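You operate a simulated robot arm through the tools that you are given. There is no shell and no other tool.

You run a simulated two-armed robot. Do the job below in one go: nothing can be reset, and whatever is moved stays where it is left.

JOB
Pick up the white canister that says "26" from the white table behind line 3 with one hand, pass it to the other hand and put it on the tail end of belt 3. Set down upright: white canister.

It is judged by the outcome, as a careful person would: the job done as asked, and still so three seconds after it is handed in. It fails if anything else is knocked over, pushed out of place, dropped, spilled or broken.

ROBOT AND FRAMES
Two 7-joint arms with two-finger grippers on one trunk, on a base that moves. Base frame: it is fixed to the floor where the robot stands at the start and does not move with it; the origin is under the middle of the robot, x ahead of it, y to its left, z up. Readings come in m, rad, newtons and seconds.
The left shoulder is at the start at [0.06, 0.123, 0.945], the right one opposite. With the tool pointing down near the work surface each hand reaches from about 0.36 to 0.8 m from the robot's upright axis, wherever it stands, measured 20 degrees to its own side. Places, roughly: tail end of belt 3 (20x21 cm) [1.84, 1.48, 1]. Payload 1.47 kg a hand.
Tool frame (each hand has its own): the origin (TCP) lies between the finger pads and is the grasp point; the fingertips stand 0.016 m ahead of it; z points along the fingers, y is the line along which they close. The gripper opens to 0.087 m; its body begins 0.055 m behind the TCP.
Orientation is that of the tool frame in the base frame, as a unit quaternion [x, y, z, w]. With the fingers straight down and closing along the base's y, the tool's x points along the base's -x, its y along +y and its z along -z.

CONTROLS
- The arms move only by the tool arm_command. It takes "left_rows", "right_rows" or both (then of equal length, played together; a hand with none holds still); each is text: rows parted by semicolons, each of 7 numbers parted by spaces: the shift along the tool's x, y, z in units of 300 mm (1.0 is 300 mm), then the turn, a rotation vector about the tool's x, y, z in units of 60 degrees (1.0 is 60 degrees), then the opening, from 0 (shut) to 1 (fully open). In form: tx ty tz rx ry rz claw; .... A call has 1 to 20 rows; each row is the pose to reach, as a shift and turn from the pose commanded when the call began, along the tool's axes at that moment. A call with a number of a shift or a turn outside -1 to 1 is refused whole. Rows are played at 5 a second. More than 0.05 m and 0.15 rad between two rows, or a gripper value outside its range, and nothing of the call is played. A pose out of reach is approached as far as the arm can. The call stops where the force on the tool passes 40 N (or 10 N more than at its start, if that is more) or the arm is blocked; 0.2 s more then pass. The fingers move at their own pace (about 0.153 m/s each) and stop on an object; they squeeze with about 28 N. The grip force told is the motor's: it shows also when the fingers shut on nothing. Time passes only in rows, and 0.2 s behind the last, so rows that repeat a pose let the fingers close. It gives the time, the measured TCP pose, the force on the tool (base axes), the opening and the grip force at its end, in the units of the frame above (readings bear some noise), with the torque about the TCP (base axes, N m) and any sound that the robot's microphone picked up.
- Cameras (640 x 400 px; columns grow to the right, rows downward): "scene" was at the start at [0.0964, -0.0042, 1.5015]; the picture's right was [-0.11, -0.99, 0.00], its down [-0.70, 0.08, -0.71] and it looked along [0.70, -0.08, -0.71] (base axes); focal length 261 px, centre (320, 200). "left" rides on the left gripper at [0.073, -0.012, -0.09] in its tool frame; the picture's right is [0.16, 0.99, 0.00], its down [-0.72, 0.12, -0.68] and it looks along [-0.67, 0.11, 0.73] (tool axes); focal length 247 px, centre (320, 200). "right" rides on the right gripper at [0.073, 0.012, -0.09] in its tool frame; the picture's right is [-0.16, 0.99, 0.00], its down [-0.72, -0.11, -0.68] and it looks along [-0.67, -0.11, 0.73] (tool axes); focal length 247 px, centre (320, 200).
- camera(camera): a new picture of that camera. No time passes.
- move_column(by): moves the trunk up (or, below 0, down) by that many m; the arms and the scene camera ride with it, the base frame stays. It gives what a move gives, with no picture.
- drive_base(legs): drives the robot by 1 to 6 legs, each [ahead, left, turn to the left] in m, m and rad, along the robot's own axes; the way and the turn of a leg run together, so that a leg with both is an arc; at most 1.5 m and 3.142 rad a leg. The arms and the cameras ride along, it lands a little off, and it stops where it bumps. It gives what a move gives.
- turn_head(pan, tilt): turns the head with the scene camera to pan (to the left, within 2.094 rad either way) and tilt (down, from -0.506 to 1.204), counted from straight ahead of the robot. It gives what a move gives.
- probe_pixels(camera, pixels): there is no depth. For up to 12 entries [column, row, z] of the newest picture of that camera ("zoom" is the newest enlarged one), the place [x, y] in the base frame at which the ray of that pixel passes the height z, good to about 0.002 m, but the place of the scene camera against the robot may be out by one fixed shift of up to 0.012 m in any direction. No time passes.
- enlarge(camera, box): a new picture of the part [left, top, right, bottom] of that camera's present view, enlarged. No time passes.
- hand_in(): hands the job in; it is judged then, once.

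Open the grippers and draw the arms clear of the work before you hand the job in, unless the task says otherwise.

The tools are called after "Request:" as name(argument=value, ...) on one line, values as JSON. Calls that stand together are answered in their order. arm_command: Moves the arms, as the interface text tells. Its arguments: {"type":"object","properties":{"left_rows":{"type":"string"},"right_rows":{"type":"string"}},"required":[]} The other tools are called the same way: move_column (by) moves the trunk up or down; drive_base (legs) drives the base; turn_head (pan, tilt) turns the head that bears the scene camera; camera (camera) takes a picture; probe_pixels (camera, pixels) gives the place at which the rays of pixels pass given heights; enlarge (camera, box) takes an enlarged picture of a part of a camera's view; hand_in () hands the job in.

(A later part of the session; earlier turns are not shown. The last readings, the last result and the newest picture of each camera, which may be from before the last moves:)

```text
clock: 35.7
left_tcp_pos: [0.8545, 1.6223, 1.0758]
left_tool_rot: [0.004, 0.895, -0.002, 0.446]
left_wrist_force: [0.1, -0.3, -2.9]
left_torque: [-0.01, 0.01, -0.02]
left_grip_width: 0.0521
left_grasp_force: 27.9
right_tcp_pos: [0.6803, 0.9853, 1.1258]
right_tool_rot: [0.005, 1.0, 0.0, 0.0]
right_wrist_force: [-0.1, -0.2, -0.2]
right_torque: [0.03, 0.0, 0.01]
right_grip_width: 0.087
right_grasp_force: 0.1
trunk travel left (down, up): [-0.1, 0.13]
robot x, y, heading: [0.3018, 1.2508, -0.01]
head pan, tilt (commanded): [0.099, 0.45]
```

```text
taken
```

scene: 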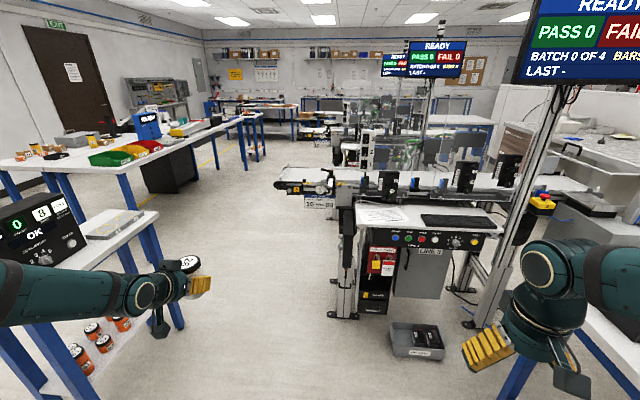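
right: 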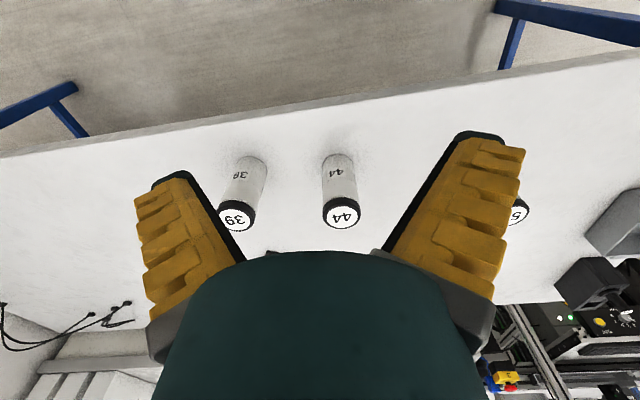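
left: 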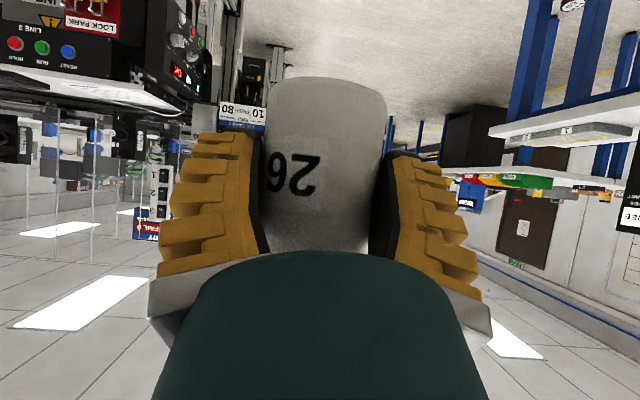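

From here the belt's tail is at about (300,180), left of the line-3 control cabinet whose near foot is around (340,315). I enlarge this part and probe the layout.

Request:
enlarge(camera="scene", box=[250, 150, 410, 250])

Request:
probe_pixels(camera="scene", pixels=[[340, 318, 0], [388, 313, 0], [475, 325, 0], [355, 206, 0.85], [355, 206, 0.9], [395, 355, 0], [280, 183, 1.0], [285, 170, 1.0], [330, 185, 1.0]])

```text
4.00 times, centred on (330, 200) of scene
```

zoom: 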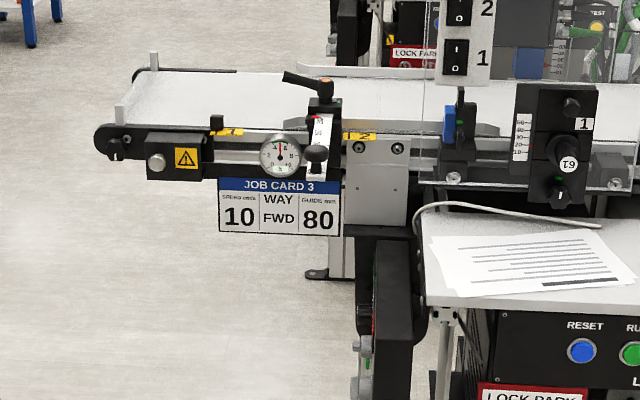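

```text
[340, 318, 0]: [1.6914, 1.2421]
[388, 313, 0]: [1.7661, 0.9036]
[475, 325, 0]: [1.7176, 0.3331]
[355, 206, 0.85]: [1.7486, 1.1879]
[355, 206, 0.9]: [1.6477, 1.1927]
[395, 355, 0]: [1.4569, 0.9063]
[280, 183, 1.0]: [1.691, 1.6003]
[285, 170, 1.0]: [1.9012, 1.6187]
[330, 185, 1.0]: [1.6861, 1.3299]
```

The tail area lies left of the control cabinet and is free to reach from x≈1.2. Here in open floor I begin the handover: the left hand turns 45° inward toward the robot's middle, while the right hand rises 150 mm and yaws 60°.

Request:
arm_command(left_rows="0.009 -0.075 -0.019 0.075 0 0.056 0; 0.018 -0.15 -0.038 0.15 0 0.113 0; 0.027 -0.225 -0.057 0.225 0 0.169 0; 0.037 -0.3 -0.077 0.3 0 0.226 0; 0.046 -0.375 -0.096 0.374 0 0.282 0; 0.055 -0.45 -0.115 0.449 0 0.339 0; 0.064 -0.525 -0.134 0.524 0 0.395 0; 0.073 -0.6 -0.153 0.599 0 0.4515 0; 0.073 -0.6 -0.153 0.599 0 0.4515 0", right_rows="0 0 -0.0625 0 0 -0.125 1; 0 0 -0.125 0 0 -0.25 1; 0 0 -0.1875 0 0 -0.375 1; 0 0 -0.25 0 0 -0.5 1; 0 0 -0.3125 0 0 -0.625 1; 0 0 -0.375 0 0 -0.75 1; 0 0 -0.4375 0 0 -0.875 1; 0 0 -0.5 0 0 -1.0 1; 0 0 -0.5 0 0 -1.0 1")

Request:
turn_head(pan=0.0, tilt=0.75)

Request:
camera(camera="scene")

```text
clock: 37.7
left_tcp_pos: [0.8047, 1.4445, 1.0863]
left_tool_rot: [0.346, 0.825, -0.172, 0.412]
left_wrist_force: [-0.1, 0.7, -2.1]
left_torque: [-0.02, 0.01, -0.01]
left_grip_width: 0.0516
left_grasp_force: 27.9
right_tcp_pos: [0.6798, 0.9854, 1.2778]
right_tool_rot: [-0.496, 0.868, -0.001, 0.0]
right_wrist_force: [-0.1, 0.6, 0.4]
right_torque: [-0.01, -0.01, -0.01]
right_grip_width: 0.0871
right_grasp_force: 0.0
trunk travel left (down, up): [-0.1, 0.13]
robot x, y, heading: [0.3024, 1.2527, -0.007]
head pan, tilt (commanded): [0.099, 0.45]
```

```text
clock: 38.5
left_tcp_pos: [0.805, 1.4433, 1.0872]
left_tool_rot: [0.346, 0.825, -0.173, 0.411]
left_wrist_force: [0.5, -0.1, -1.8]
left_torque: [-0.02, 0.01, 0.0]
left_grip_width: 0.0517
left_grasp_force: 28.0
right_tcp_pos: [0.6788, 0.9862, 1.277]
right_tool_rot: [-0.496, 0.868, 0.0, 0.001]
right_wrist_force: [-0.6, 0.7, 0.2]
right_torque: [0.02, 0.0, -0.02]
right_grip_width: 0.087
right_grasp_force: 0.0
trunk travel left (down, up): [-0.1, 0.13]
robot x, y, heading: [0.3024, 1.2539, -0.008]
head pan, tilt (commanded): [0.0, 0.75]
```

```text
taken
```

scene: 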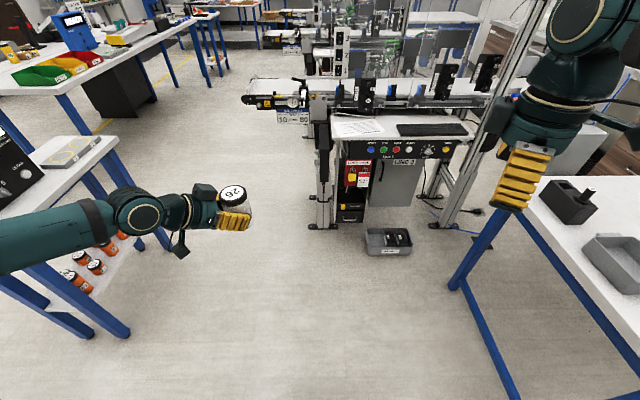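

The canister is upright at (235,200) in the scene and both hands are well apart. I check the grip in the left view while continuing: left turns another 45° to the middle, right yaws another 30° and moves forward.

Request:
camera(camera="left")

Request:
arm_command(left_rows="-0.026 -0.068 0.0324 0.0749 0 0.0564 0; -0.052 -0.136 0.0648 0.1498 0 0.1129 0; -0.078 -0.204 0.0971 0.2246 0 0.1693 0; -0.104 -0.272 0.1295 0.2995 0 0.2258 0; -0.13 -0.34 0.1619 0.3744 0 0.2822 0; -0.156 -0.408 0.1943 0.4493 0 0.3386 0; -0.182 -0.476 0.2266 0.5241 0 0.3951 0; -0.208 -0.544 0.259 0.599 0 0.4515 0; -0.208 -0.544 0.259 0.599 0 0.4515 0", right_rows="-0.0349 -0.0188 0 0 0 -0.0625 1; -0.0698 -0.0375 0 0 0 -0.125 1; -0.1046 -0.0563 0 0 0 -0.1875 1; -0.1395 -0.075 0 0 0 -0.25 1; -0.1744 -0.0938 0 0 0 -0.3125 1; -0.2093 -0.1125 0 0 0 -0.375 1; -0.2441 -0.1313 0 0 0 -0.4375 1; -0.279 -0.15 0 0 0 -0.5 1; -0.279 -0.15 0 0 0 -0.5 1")

Request:
camera(camera="scene")

Request:
camera(camera="right")

Request:
camera(camera="left")

```text
taken
```

left: 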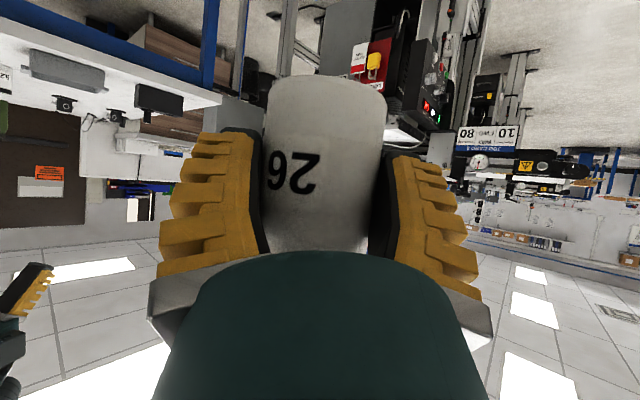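

```text
clock: 40.5
left_tcp_pos: [0.7577, 1.2579, 1.0886]
left_tool_rot: [0.636, 0.629, -0.318, 0.314]
left_wrist_force: [-0.8, -0.4, -1.9]
left_torque: [0.03, -0.02, 0.01]
left_grip_width: 0.0518
left_grasp_force: 28.1
right_tcp_pos: [0.7604, 1.0353, 1.2775]
right_tool_rot: [-0.704, 0.71, -0.002, -0.001]
right_wrist_force: [-0.6, -0.1, -0.4]
right_torque: [0.0, 0.01, 0.0]
right_grip_width: 0.0872
right_grasp_force: 0.2
trunk travel left (down, up): [-0.1, 0.13]
robot x, y, heading: [0.3015, 1.2497, -0.006]
head pan, tilt (commanded): [0.0, 0.75]
```

```text
taken
```

scene: 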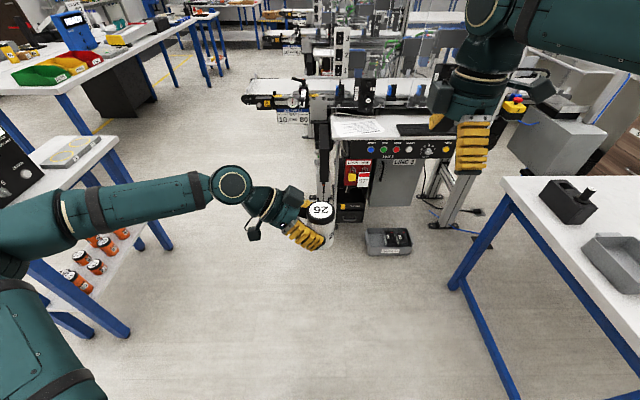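

```text
taken
```

right: 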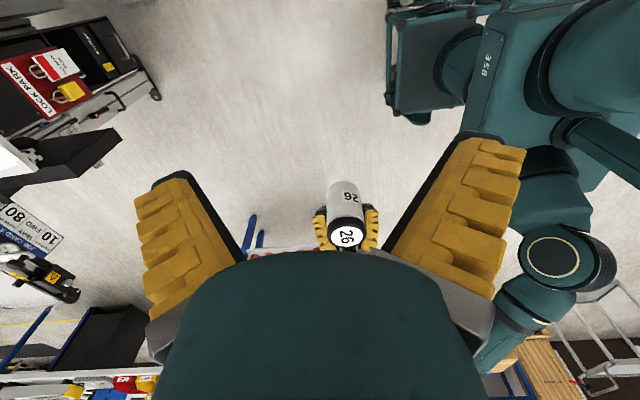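

```text
taken
```

left: 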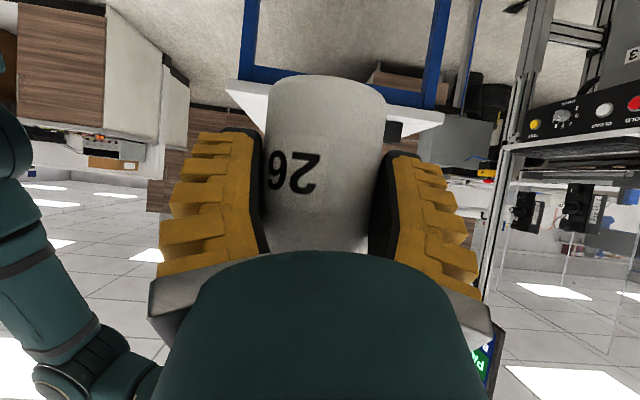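

The canister sits steady in the left grip, and the right view shows its lid at (346,235) between the right fingers' line. I pitch the right hand 38° so it leans to the right, at a pre-approach 15 cm back along its axis from the lid.

Request:
arm_command(right_rows="-0.051 0 0.012 0 -0.079 0 1; -0.102 0 0.024 0 -0.158 0 1; -0.153 0 0.036 0 -0.237 0 1; -0.204 0 0.048 0 -0.317 0 1; -0.254 0 0.059 0 -0.396 0 1; -0.305 0 0.071 0 -0.475 0 1; -0.356 0 0.083 0 -0.554 0 1; -0.407 0 0.095 0 -0.633 0 1; -0.407 0 0.095 0 -0.633 0 1")

Request:
camera(camera="scene")

Request:
camera(camera="right")

Request:
enlarge(camera="scene", box=[240, 90, 464, 270])

```text
clock: 42.5
left_tcp_pos: [0.7581, 1.2579, 1.0885]
left_tool_rot: [0.635, 0.631, -0.316, 0.315]
left_wrist_force: [-0.3, 0.1, -2.3]
left_torque: [0.04, 0.03, 0.02]
left_grip_width: 0.052
left_grasp_force: 28.2
right_tcp_pos: [0.7616, 1.1573, 1.2492]
right_tool_rot: [-0.665, 0.672, 0.228, 0.231]
right_wrist_force: [-0.4, -0.1, 0.7]
right_torque: [0.02, 0.0, -0.01]
right_grip_width: 0.0868
right_grasp_force: 0.0
trunk travel left (down, up): [-0.1, 0.13]
robot x, y, heading: [0.298, 1.2522, -0.01]
head pan, tilt (commanded): [0.0, 0.75]
```

```text
taken
```

scene: 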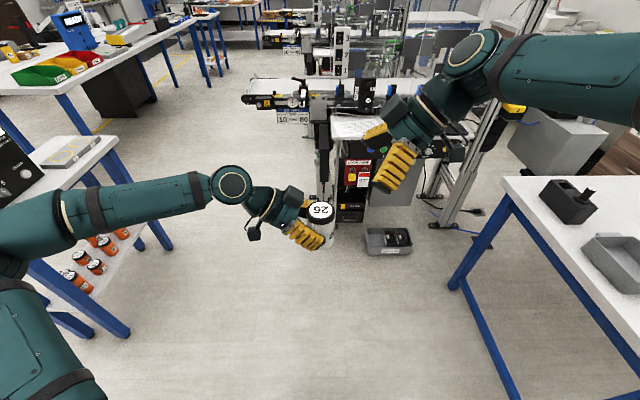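

```text
taken
```

right: 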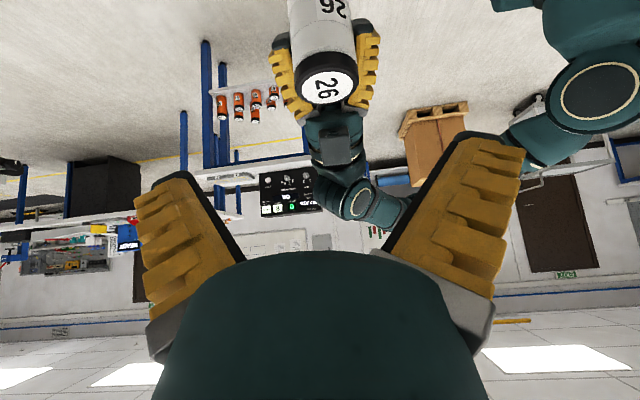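

```text
2.22 times, centred on (352, 180) of scene
```

zoom: 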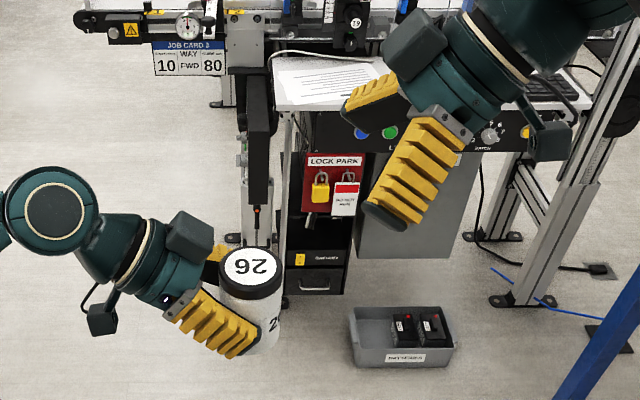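

The right hand is at its pre-approach and its view shows the lid with "26" at (329,88). I enlarge and probe the lid to check its exact place.

Request:
enlarge(camera="right", box=[250, 0, 410, 180])

Request:
probe_pixels(camera="right", pixels=[[328, 88, 1.125], [328, 88, 1.137], [328, 88, 1.15], [302, 82, 1.137], [357, 82, 1.137]])

Request:
probe_pixels(camera="scene", pixels=[[320, 210, 1.125], [320, 210, 1.137], [320, 210, 1.15]])

```text
2.22 times, centred on (330, 90) of right
```

zoom: 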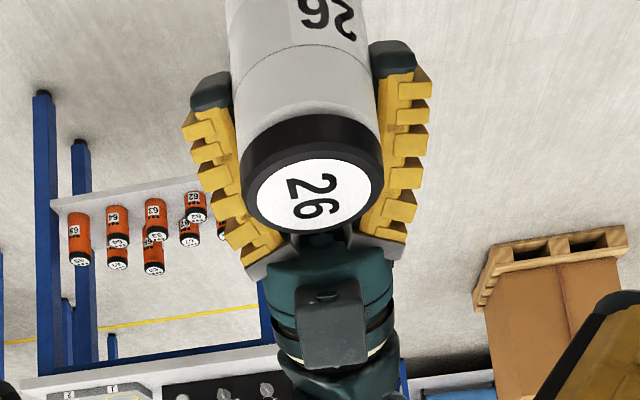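

```text
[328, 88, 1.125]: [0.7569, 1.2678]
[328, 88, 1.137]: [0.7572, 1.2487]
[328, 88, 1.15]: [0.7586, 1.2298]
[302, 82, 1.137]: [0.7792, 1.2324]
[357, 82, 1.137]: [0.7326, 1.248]
```

```text
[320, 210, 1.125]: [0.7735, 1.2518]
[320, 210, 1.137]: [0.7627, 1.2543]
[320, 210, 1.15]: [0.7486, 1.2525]
```

Both cameras agree the lid's top centre is at (0.757, 1.249, 1.137). I advance the right hand 100 mm along its axis, open, and look again.

Request:
arm_command(right_rows="0.001 0.004 0.066 0 0 0 1; 0.002 0.008 0.132 0 0 0 1; 0.003 0.012 0.198 0 0 0 1; 0.003 0.016 0.264 0 0 0 1; 0.003 0.019 0.33 0 0 0 1; 0.003 0.019 0.33 0 0 0 1")

Request:
camera(camera="right")

Request:
enlarge(camera="scene", box=[256, 130, 416, 260])

Request:
camera(camera="left")

```text
clock: 43.9
left_tcp_pos: [0.7578, 1.2578, 1.0888]
left_tool_rot: [0.635, 0.63, -0.317, 0.315]
left_wrist_force: [-0.6, -0.2, -2.3]
left_torque: [0.03, 0.0, -0.02]
left_grip_width: 0.0516
left_grasp_force: 28.1
right_tcp_pos: [0.7568, 1.216, 1.1688]
right_tool_rot: [-0.666, 0.671, 0.229, 0.232]
right_wrist_force: [-0.7, 0.4, -0.2]
right_torque: [0.0, -0.01, 0.01]
right_grip_width: 0.0867
right_grasp_force: 0.1
trunk travel left (down, up): [-0.1, 0.13]
robot x, y, heading: [0.2997, 1.2522, -0.014]
head pan, tilt (commanded): [0.0, 0.75]
```

```text
taken
```

right: 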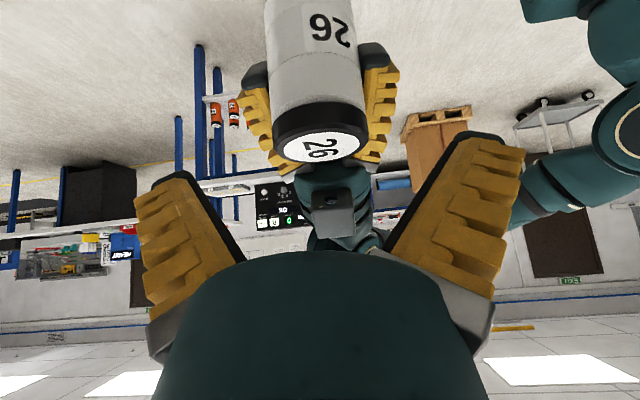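

```text
3.08 times, centred on (336, 195) of scene
```

zoom: 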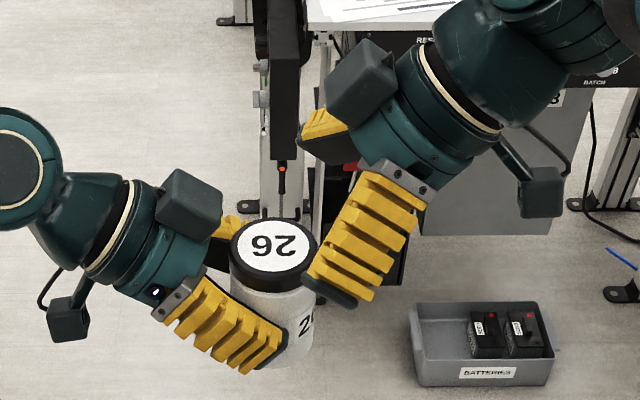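

```text
taken
```

left: 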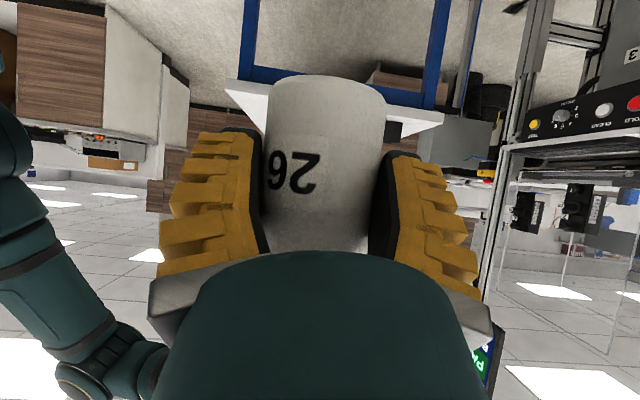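

Alignment looks good: the lid is centred between the right fingers at (321,147), and the two motor boxes stay well apart. I probe the lid once more before the last 52 mm.

Request:
enlarge(camera="right", box=[230, 60, 410, 240])

Request:
probe_pixels(camera="right", pixels=[[321, 147, 1.13], [321, 147, 1.137], [321, 147, 1.143], [273, 130, 1.137], [367, 130, 1.137]])

```text
2.22 times, centred on (320, 150) of right
```

zoom: 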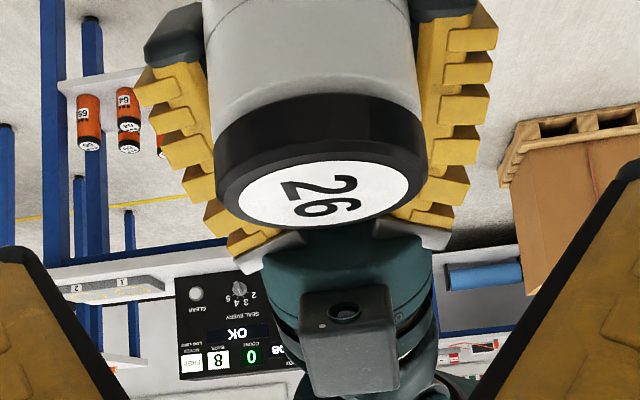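

```text
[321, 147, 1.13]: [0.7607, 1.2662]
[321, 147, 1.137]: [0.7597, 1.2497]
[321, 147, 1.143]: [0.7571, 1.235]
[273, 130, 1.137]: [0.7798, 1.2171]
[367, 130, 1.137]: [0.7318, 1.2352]
```

The lid centre reads (0.7585, 1.2495) on average. I make the final 51 mm approach slowly with the right gripper open, watching the forces.

Request:
arm_command(right_rows="-0.002 -0.001 0.035 0 0 0 1; -0.004 -0.002 0.07 0 0 0 1; -0.006 -0.003 0.105 0 0 0 1; -0.008 -0.004 0.14 0 0 0 1; -0.009 -0.004 0.171 0 0 0 1; -0.009 -0.004 0.171 0 0 0 1")

Request:
camera(camera="right")

Request:
enlarge(camera="scene", box=[256, 130, 416, 260])

Request:
camera(camera="left")

```text
clock: 45.3
left_tcp_pos: [0.7579, 1.2575, 1.0883]
left_tool_rot: [0.636, 0.629, -0.317, 0.314]
left_wrist_force: [-0.1, -0.2, -3.0]
left_torque: [0.02, 0.01, 0.03]
left_grip_width: 0.0516
left_grasp_force: 28.6
right_tcp_pos: [0.7577, 1.2505, 1.1303]
right_tool_rot: [-0.666, 0.672, 0.228, 0.231]
right_wrist_force: [-0.2, 0.9, 0.2]
right_torque: [0.01, 0.02, -0.06]
right_grip_width: 0.0868
right_grasp_force: 0.1
trunk travel left (down, up): [-0.1, 0.13]
robot x, y, heading: [0.2989, 1.2546, -0.013]
head pan, tilt (commanded): [0.0, 0.75]
```

```text
taken
```

right: 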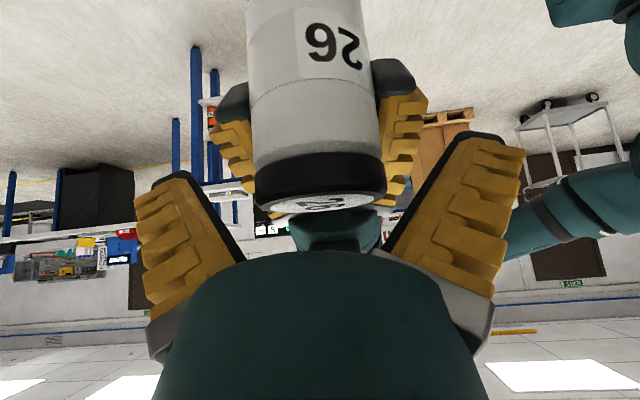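

```text
3.08 times, centred on (336, 195) of scene
```

zoom: 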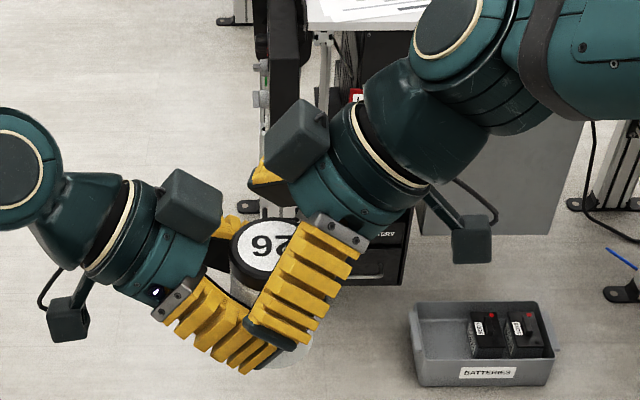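

```text
taken
```

left: 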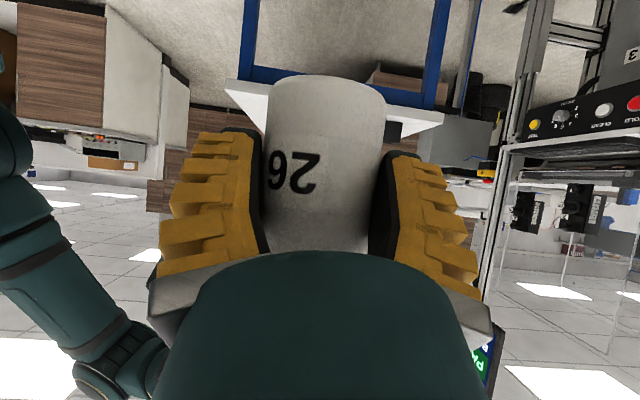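

No contact so far: the lid sits between the right fingers, whose tips stay a few mm above the left fingers. I close the right gripper in steps.

Request:
arm_command(right_rows="0 0 0 0 0 0 0.9; 0 0 0 0 0 0 0.8; 0 0 0 0 0 0 0.75; 0 0 0 0 0 0 0.75")

Request:
camera(camera="right")

Request:
enlarge(camera="scene", box=[276, 165, 372, 255])

```text
clock: 46.3
left_tcp_pos: [0.7574, 1.2581, 1.0881]
left_tool_rot: [0.636, 0.63, -0.316, 0.314]
left_wrist_force: [-0.1, 1.2, -3.2]
left_torque: [0.03, 0.03, -0.01]
left_grip_width: 0.0514
left_grasp_force: 28.1
right_tcp_pos: [0.7582, 1.2498, 1.1294]
right_tool_rot: [-0.666, 0.671, 0.228, 0.231]
right_wrist_force: [0.5, -0.3, -0.7]
right_torque: [-0.01, -0.02, 0.0]
right_grip_width: 0.0694
right_grasp_force: 3.2
trunk travel left (down, up): [-0.1, 0.13]
robot x, y, heading: [0.2982, 1.2557, -0.009]
head pan, tilt (commanded): [0.0, 0.75]
```

```text
taken
```

right: 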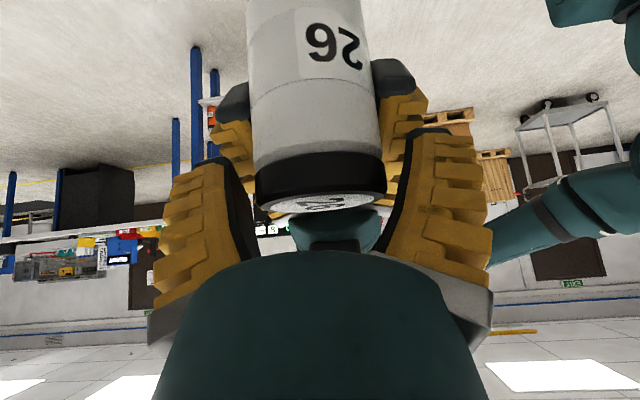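

```text
4.44 times, centred on (324, 210) of scene
```

zoom: 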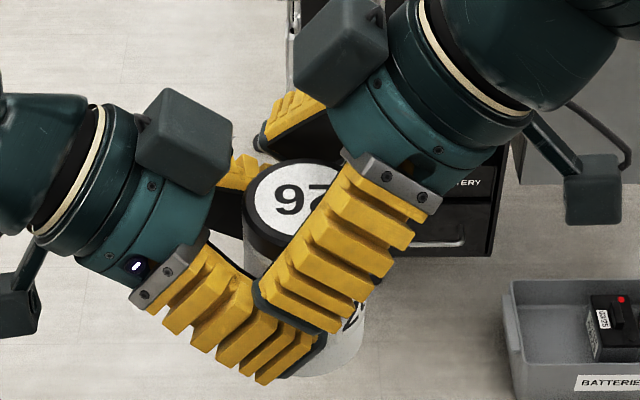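

Forces are still nil with the opening at 69 mm as commanded. I close the right gripper fully on the lid.

Request:
arm_command(right_rows="0 0 0 0 0 0 0.68; 0 0 0 0 0 0 0.6; 0 0 0 0 0 0 0.4; 0 0 0 0 0 0 0; 0 0 0 0 0 0 0; 0 0 0 0 0 0 0")

Request:
camera(camera="right")

Request:
enlarge(camera="scene", box=[276, 165, 372, 255])

Request:
camera(camera="left")

```text
clock: 47.7
left_tcp_pos: [0.7579, 1.2582, 1.0878]
left_tool_rot: [0.635, 0.631, -0.316, 0.314]
left_wrist_force: [6.1, 0.3, -3.9]
left_torque: [0.03, 0.09, 0.09]
left_grip_width: 0.0516
left_grasp_force: 27.7
right_tcp_pos: [0.7581, 1.2495, 1.1307]
right_tool_rot: [-0.666, 0.671, 0.229, 0.231]
right_wrist_force: [-7.1, 0.9, 0.9]
right_torque: [0.01, 0.2, -0.07]
right_grip_width: 0.0545
right_grasp_force: 28.0
trunk travel left (down, up): [-0.1, 0.13]
robot x, y, heading: [0.3001, 1.2524, -0.01]
head pan, tilt (commanded): [0.0, 0.75]
```

```text
taken
```

right: 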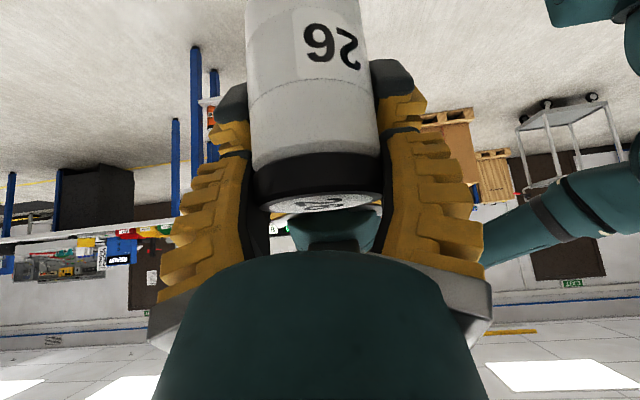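

```text
4.44 times, centred on (324, 210) of scene
```

zoom: 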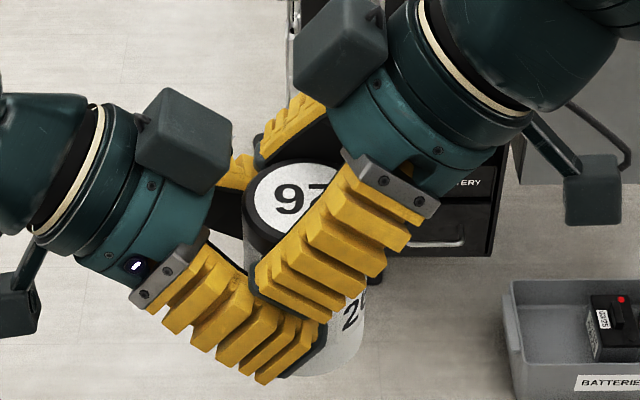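

```text
taken
```

left: 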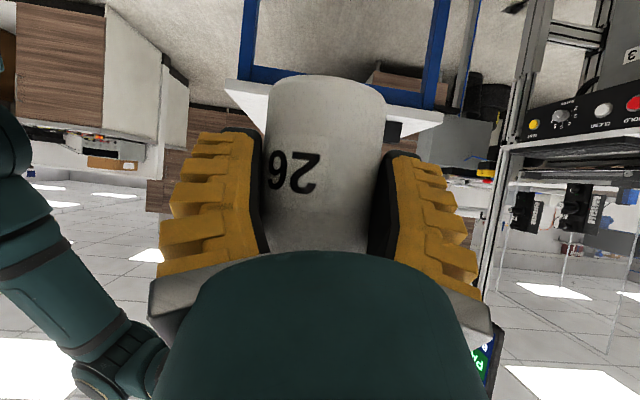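

Both hands now hold the canister: right grip 28 N at 54.5 mm, left 28 N at 51.6 mm. I open the left gripper while both arms hold still.

Request:
arm_command(left_rows="0 0 0 0 0 0 0.66; 0 0 0 0 0 0 0.75; 0 0 0 0 0 0 0.9; 0 0 0 0 0 0 1; 0 0 0 0 0 0 1", right_rows="0 0 0 0 0 0 0; 0 0 0 0 0 0 0; 0 0 0 0 0 0 0; 0 0 0 0 0 0 0; 0 0 0 0 0 0 0")

Request:
camera(camera="right")

Request:
enlarge(camera="scene", box=[276, 165, 372, 255])

Request:
camera(camera="left")

```text
clock: 48.9
left_tcp_pos: [0.7582, 1.2577, 1.0887]
left_tool_rot: [0.636, 0.63, -0.317, 0.314]
left_wrist_force: [0.4, 0.5, -0.3]
left_torque: [-0.01, -0.03, 0.0]
left_grip_width: 0.0868
left_grasp_force: 0.0
right_tcp_pos: [0.7583, 1.2495, 1.1305]
right_tool_rot: [-0.666, 0.671, 0.229, 0.23]
right_wrist_force: [0.1, 0.2, -0.3]
right_torque: [0.01, -0.02, -0.02]
right_grip_width: 0.0544
right_grasp_force: 28.7
trunk travel left (down, up): [-0.1, 0.13]
robot x, y, heading: [0.2984, 1.25, -0.006]
head pan, tilt (commanded): [0.0, 0.75]
```

```text
taken
```

right: 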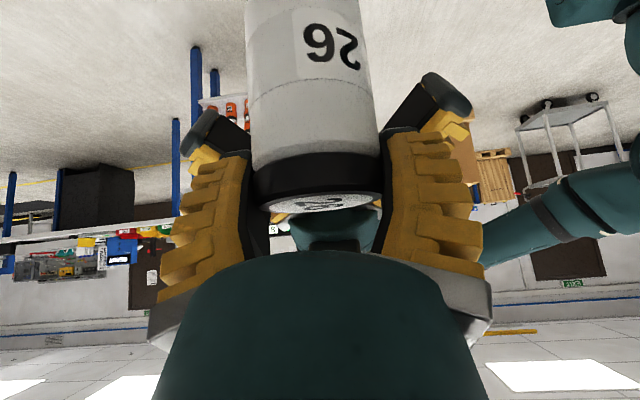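

```text
4.44 times, centred on (324, 210) of scene
```

zoom: 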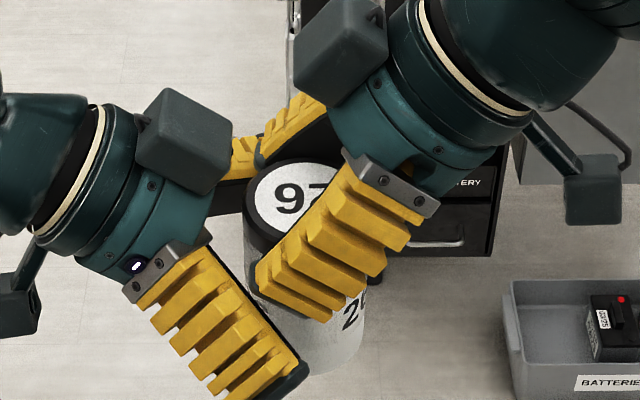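

```text
taken
```

left: 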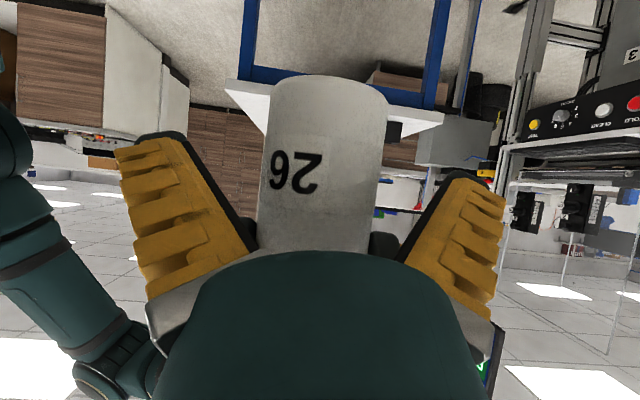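

The left fingers are clear of the canister and the right hand alone holds it. I draw the left hand back horizontally by 150 mm.

Request:
arm_command(left_rows="0.02 0 -0.027 0 0 0 1; 0.06 0 -0.08 0 0 0 1; 0.12 0 -0.16 0 0 0 1; 0.18 0 -0.239 0 0 0 1; 0.24 0 -0.319 0 0 0 1; 0.301 0 -0.399 0 0 0 1; 0.301 0 -0.399 0 0 0 1")

Request:
camera(camera="scene")

Request:
camera(camera="left")

Request:
enlarge(camera="scene", box=[276, 165, 372, 255])

```text
clock: 50.5
left_tcp_pos: [0.7597, 1.4078, 1.0891]
left_tool_rot: [0.636, 0.63, -0.317, 0.314]
left_wrist_force: [0.0, -0.9, -0.4]
left_torque: [-0.02, -0.02, -0.01]
left_grip_width: 0.0871
left_grasp_force: 0.0
right_tcp_pos: [0.759, 1.2493, 1.1311]
right_tool_rot: [-0.666, 0.672, 0.229, 0.232]
right_wrist_force: [0.7, -0.3, -0.7]
right_torque: [0.01, 0.0, 0.01]
right_grip_width: 0.0543
right_grasp_force: 27.8
trunk travel left (down, up): [-0.1, 0.13]
robot x, y, heading: [0.2985, 1.2511, -0.006]
head pan, tilt (commanded): [0.0, 0.75]
```

```text
taken
```

scene: 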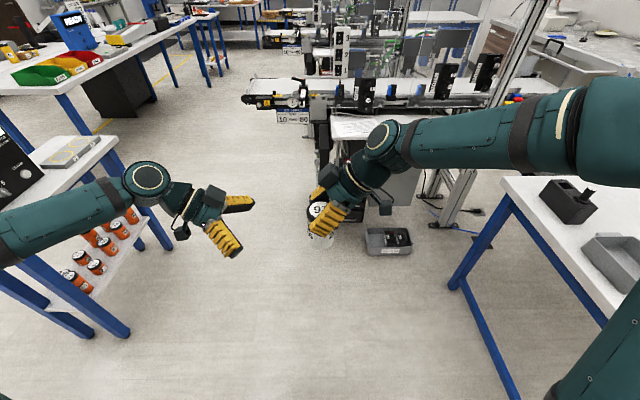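

```text
taken
```

left: 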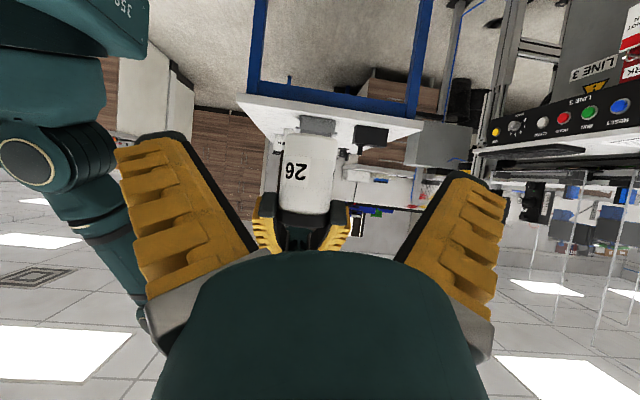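

```text
4.44 times, centred on (324, 210) of scene
```

zoom: 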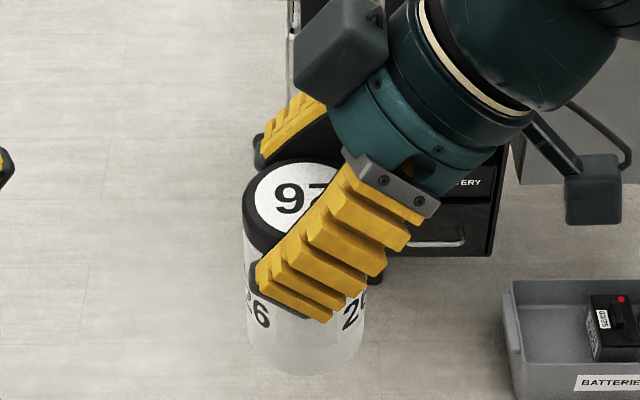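

The pass is done: the right hand holds the canister by its lid end, upright, and the left hand is clear. I now swing the left hand out of the way and turn the right hand 45° back toward forward while raising it slightly.

Request:
arm_command(left_rows="0.0335 -0.0416 -0.0791 -0.0998 0 -0.0753 1; 0.067 -0.0832 -0.1582 -0.1997 0 -0.1505 1; 0.1005 -0.1249 -0.2374 -0.2995 0 -0.2258 1; 0.134 -0.1665 -0.3165 -0.3993 0 -0.301 1; 0.1675 -0.2081 -0.3956 -0.4991 0 -0.3763 1; 0.201 -0.2498 -0.4747 -0.599 0 -0.4515 1; 0.2345 -0.2914 -0.5539 -0.6988 0 -0.5268 1; 0.268 -0.333 -0.633 -0.7986 0 -0.602 1; 0.268 -0.333 -0.633 -0.7986 0 -0.602 1", right_rows="0.0186 -0.0088 -0.0303 0.0576 0 0.0739 0; 0.0373 -0.0175 -0.0605 0.1151 0 0.1478 0; 0.0559 -0.0263 -0.0908 0.1727 0 0.2216 0; 0.0745 -0.035 -0.121 0.2303 0 0.2955 0; 0.0931 -0.0438 -0.1513 0.2878 0 0.3694 0; 0.1118 -0.0525 -0.1815 0.3454 0 0.4433 0; 0.1304 -0.0613 -0.2118 0.4029 0 0.5171 0; 0.149 -0.07 -0.242 0.4605 0 0.591 0; 0.149 -0.07 -0.242 0.4605 0 0.591 0")

Request:
camera(camera="scene")

Request:
camera(camera="right")

```text
clock: 52.5
left_tcp_pos: [0.6622, 1.6076, 1.1399]
left_tool_rot: [0.236, 0.864, -0.118, 0.429]
left_wrist_force: [-0.3, 0.0, 0.4]
left_torque: [0.0, -0.03, -0.01]
left_grip_width: 0.0871
left_grasp_force: 0.1
right_tcp_pos: [0.7797, 1.1705, 1.1605]
right_tool_rot: [-0.357, 0.876, 0.123, 0.301]
right_wrist_force: [0.4, -0.3, -3.0]
right_torque: [0.0, 0.02, -0.01]
right_grip_width: 0.0546
right_grasp_force: 28.2
trunk travel left (down, up): [-0.1, 0.13]
robot x, y, heading: [0.2975, 1.2518, -0.01]
head pan, tilt (commanded): [0.0, 0.75]
```

```text
taken
```

scene: 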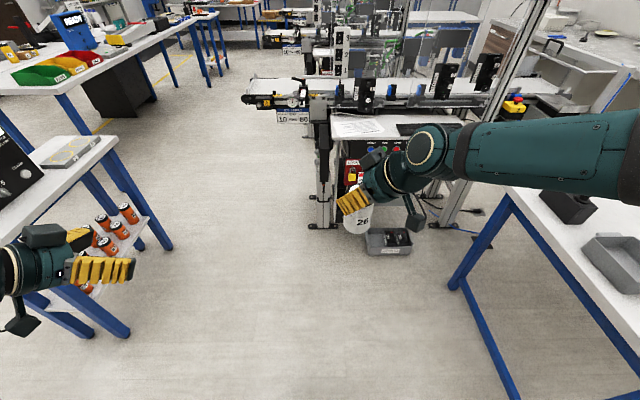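

```text
taken
```

right: 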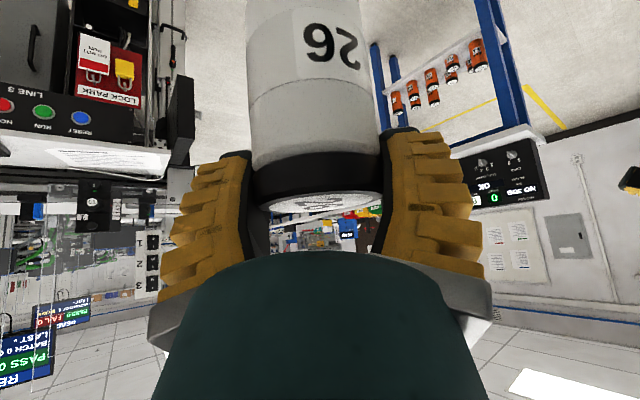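

The canister is firm in the right hand (3 N weight, same place in the view). I turn the right hand the remaining 45° so it points straight ahead.

Request:
arm_command(right_rows="0.004 -0.0265 -0.0189 0.0576 0 0.0739 0; 0.008 -0.053 -0.0378 0.1151 0 0.1478 0; 0.012 -0.0795 -0.0566 0.1727 0 0.2216 0; 0.016 -0.106 -0.0755 0.2303 0 0.2955 0; 0.02 -0.1325 -0.0944 0.2878 0 0.3694 0; 0.024 -0.159 -0.1133 0.3454 0 0.4433 0; 0.028 -0.1855 -0.1321 0.4029 0 0.5171 0; 0.032 -0.212 -0.151 0.4605 0 0.591 0; 0.032 -0.212 -0.151 0.4605 0 0.591 0")

Request:
turn_head(pan=0.15, tilt=0.4)

Request:
camera(camera="scene")

Request:
camera(camera="right")

```text
clock: 54.5
left_tcp_pos: [0.6603, 1.6086, 1.1392]
left_tool_rot: [0.235, 0.863, -0.117, 0.431]
left_wrist_force: [1.0, 0.3, -0.2]
left_torque: [0.0, -0.03, -0.03]
left_grip_width: 0.0871
left_grasp_force: 0.0
right_tcp_pos: [0.7986, 1.0992, 1.1917]
right_tool_rot: [0.004, 0.945, -0.001, 0.326]
right_wrist_force: [0.5, 0.4, -2.4]
right_torque: [-0.04, 0.01, 0.0]
right_grip_width: 0.0546
right_grasp_force: 27.9
trunk travel left (down, up): [-0.1, 0.13]
robot x, y, heading: [0.2991, 1.2544, -0.008]
head pan, tilt (commanded): [0.0, 0.75]
```

```text
clock: 55.4
left_tcp_pos: [0.6609, 1.6085, 1.1389]
left_tool_rot: [0.234, 0.864, -0.117, 0.431]
left_wrist_force: [-0.8, 0.0, 0.6]
left_torque: [0.03, 0.03, 0.02]
left_grip_width: 0.087
left_grasp_force: 0.1
right_tcp_pos: [0.7983, 1.0999, 1.1907]
right_tool_rot: [0.005, 0.946, -0.001, 0.325]
right_wrist_force: [-0.7, -0.6, -2.4]
right_torque: [0.0, 0.01, -0.03]
right_grip_width: 0.0543
right_grasp_force: 28.0
trunk travel left (down, up): [-0.1, 0.13]
robot x, y, heading: [0.2995, 1.2505, -0.011]
head pan, tilt (commanded): [0.15, 0.4]
```

```text
taken
```

scene: 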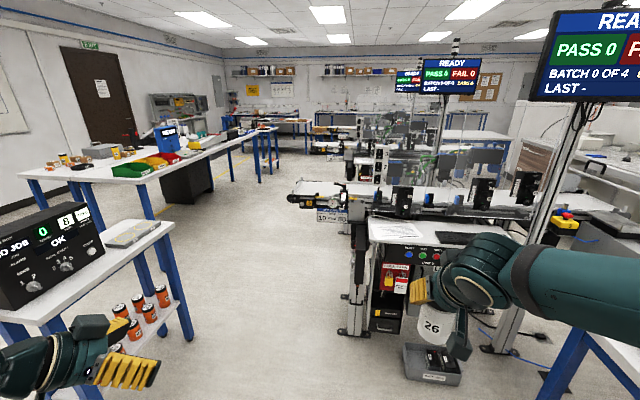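

```text
taken
```

right: 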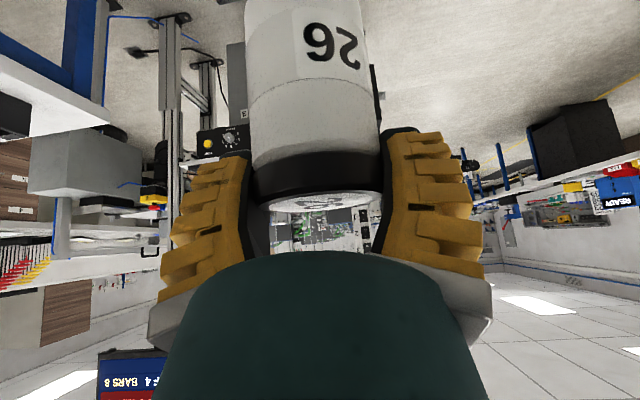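

The right hand now points forward with the canister at about (0.80,1.10,1.19). I raise the trunk 0.10 m for clearance over the belt's fittings, then drive forward-left to about (0.95, 1.55).

Request:
move_column(by=0.1)

Request:
drive_base(legs=[[0.3, 0.15, 0], [0.35, 0.15, 0]])

Request:
turn_head(pan=-0.05, tilt=0.6)

Request:
camera(camera="scene")

Request:
camera(camera="right")

```text
clock: 56.7
left_tcp_pos: [0.6605, 1.6093, 1.2394]
left_tool_rot: [0.235, 0.863, -0.118, 0.43]
left_wrist_force: [-0.3, 0.1, -0.7]
left_torque: [-0.01, 0.03, 0.01]
left_grip_width: 0.0868
left_grasp_force: 0.0
right_tcp_pos: [0.7988, 1.0996, 1.2907]
right_tool_rot: [0.004, 0.946, -0.002, 0.325]
right_wrist_force: [-0.4, 0.2, -1.5]
right_torque: [0.0, 0.0, 0.03]
right_grip_width: 0.0541
right_grasp_force: 27.8
trunk travel left (down, up): [-0.2, 0.03]
robot x, y, heading: [0.3002, 1.2541, -0.008]
head pan, tilt (commanded): [0.15, 0.4]
```

```text
clock: 60.9
left_tcp_pos: [1.3099, 1.901, 1.2388]
left_tool_rot: [0.235, 0.864, -0.117, 0.43]
left_wrist_force: [-0.4, -0.6, 0.7]
left_torque: [0.0, -0.01, -0.03]
left_grip_width: 0.087
left_grasp_force: 0.2
right_tcp_pos: [1.448, 1.3923, 1.2912]
right_tool_rot: [0.003, 0.946, -0.001, 0.324]
right_wrist_force: [-0.1, 0.1, -1.5]
right_torque: [0.01, 0.03, 0.01]
right_grip_width: 0.0543
right_grasp_force: 27.9
trunk travel left (down, up): [-0.2, 0.03]
robot x, y, heading: [0.95, 1.5438, -0.006]
head pan, tilt (commanded): [0.15, 0.4]
```

```text
clock: 61.6
left_tcp_pos: [1.311, 1.9018, 1.2403]
left_tool_rot: [0.235, 0.864, -0.117, 0.43]
left_wrist_force: [0.2, 0.4, -0.5]
left_torque: [0.01, 0.02, -0.02]
left_grip_width: 0.0871
left_grasp_force: 0.0
right_tcp_pos: [1.4493, 1.392, 1.2914]
right_tool_rot: [0.004, 0.945, -0.002, 0.326]
right_wrist_force: [-0.1, -0.2, -2.4]
right_torque: [0.02, -0.02, -0.04]
right_grip_width: 0.0545
right_grasp_force: 28.3
trunk travel left (down, up): [-0.2, 0.03]
robot x, y, heading: [0.9498, 1.5439, -0.007]
head pan, tilt (commanded): [-0.051, 0.6]
```

```text
taken
```

scene: 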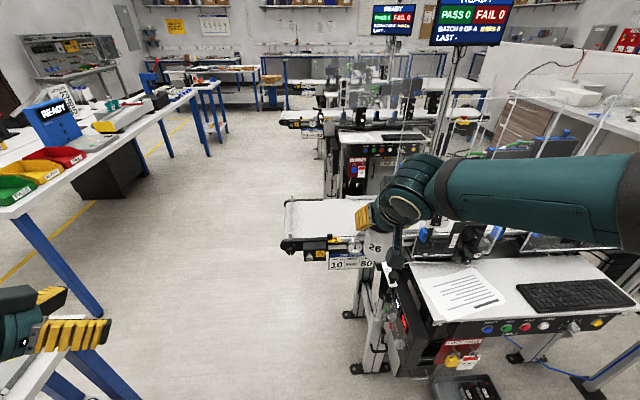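

```text
taken
```

right: 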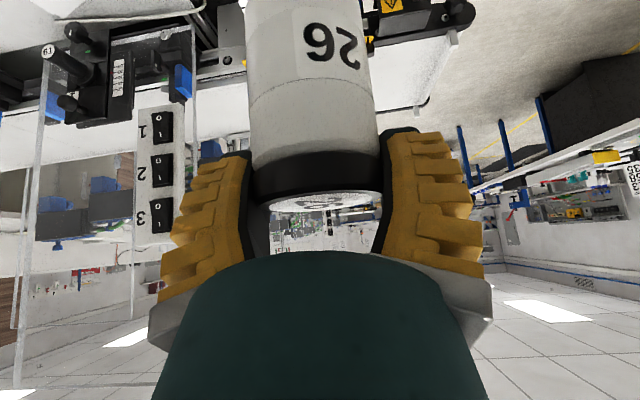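

The belt's tail is now in plain view around (325,220), left of the held canister. I enlarge it and probe its corners and fittings.

Request:
enlarge(camera="scene", box=[264, 180, 392, 275])

Request:
probe_pixels(camera="scene", pixels=[[288, 240, 1.0], [285, 203, 1.0], [356, 200, 1.0], [345, 238, 1.0], [288, 240, 0.95], [285, 203, 0.95], [100, 395, 0.0], [45, 350, 0.5], [330, 220, 1.0]])

```text
4.21 times, centred on (328, 228) of scene
```

zoom: 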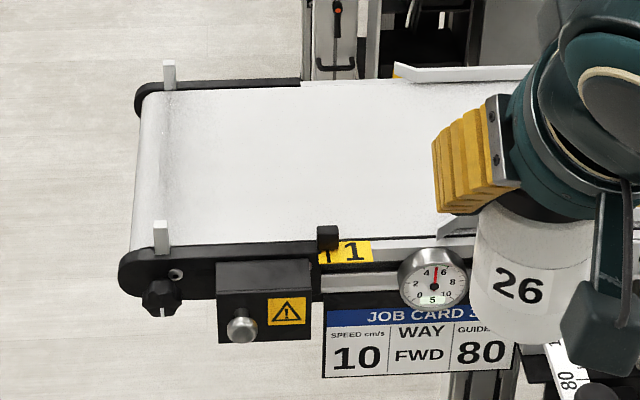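

```text
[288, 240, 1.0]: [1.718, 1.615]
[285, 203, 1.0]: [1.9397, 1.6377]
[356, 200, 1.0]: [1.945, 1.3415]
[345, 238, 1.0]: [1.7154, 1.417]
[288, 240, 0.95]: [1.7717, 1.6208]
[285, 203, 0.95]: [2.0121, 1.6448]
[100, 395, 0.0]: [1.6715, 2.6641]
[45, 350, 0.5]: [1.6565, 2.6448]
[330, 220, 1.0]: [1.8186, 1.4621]
```

The belt surface spans roughly x 1.72–1.94, y 1.35–1.62 at z≈1.0, so the target centre is (1.84,1.48), clear of the corner posts and of the dial. I strafe left 6 cm and drive ahead 30 cm, the canister's bottom being near z=1.21.

Request:
drive_base(legs=[[0, 0.06, 0], [0.28, 0, 0]])

Request:
turn_head(pan=-0.2, tilt=0.75)

Request:
camera(camera="scene")

Request:
camera(camera="right")

Request:
camera(camera="left")

```text
clock: 64.4
left_tcp_pos: [1.5926, 1.9571, 1.2396]
left_tool_rot: [0.236, 0.863, -0.118, 0.43]
left_wrist_force: [0.9, 0.2, -0.1]
left_torque: [0.0, 0.01, 0.0]
left_grip_width: 0.0872
left_grasp_force: 0.1
right_tcp_pos: [1.728, 1.4483, 1.2906]
right_tool_rot: [0.005, 0.946, -0.002, 0.324]
right_wrist_force: [-0.5, 0.5, -3.3]
right_torque: [-0.03, 0.02, 0.0]
right_grip_width: 0.0543
right_grasp_force: 27.7
trunk travel left (down, up): [-0.2, 0.03]
robot x, y, heading: [1.2303, 1.6023, -0.009]
head pan, tilt (commanded): [-0.051, 0.6]
```

```text
clock: 65.1
left_tcp_pos: [1.5905, 1.957, 1.2395]
left_tool_rot: [0.237, 0.863, -0.118, 0.43]
left_wrist_force: [0.4, -0.2, -0.2]
left_torque: [-0.02, 0.01, -0.02]
left_grip_width: 0.0871
left_grasp_force: 0.1
right_tcp_pos: [1.7275, 1.448, 1.291]
right_tool_rot: [0.006, 0.946, -0.002, 0.325]
right_wrist_force: [0.5, 0.2, -2.4]
right_torque: [-0.04, -0.01, 0.03]
right_grip_width: 0.0544
right_grasp_force: 27.6
trunk travel left (down, up): [-0.2, 0.03]
robot x, y, heading: [1.2306, 1.6023, -0.009]
head pan, tilt (commanded): [-0.201, 0.75]
```

```text
taken
```

scene: 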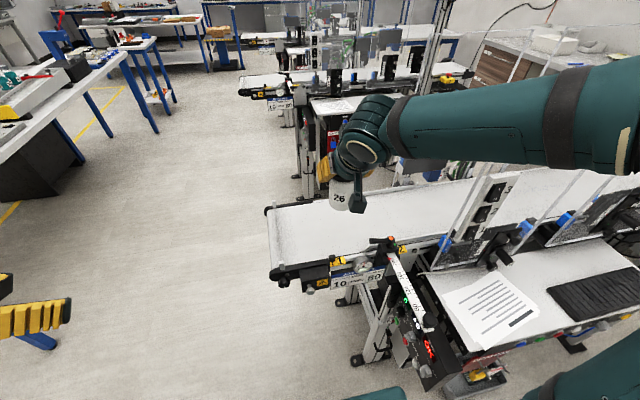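

```text
taken
```

right: 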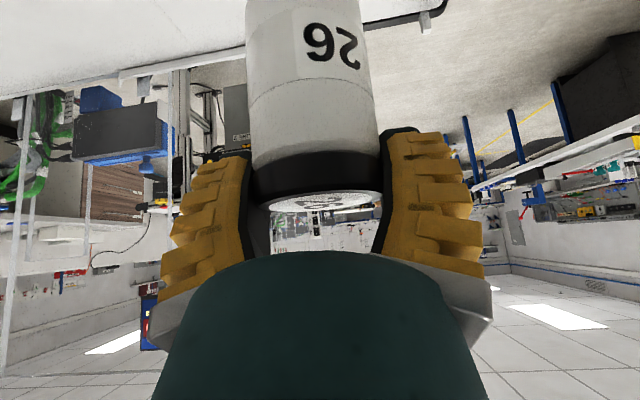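

```text
taken
```

left: 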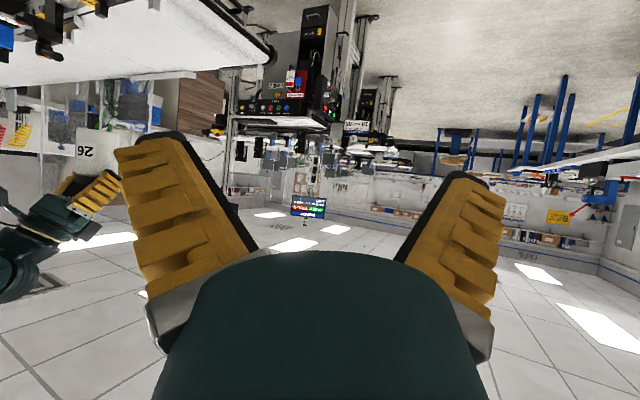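

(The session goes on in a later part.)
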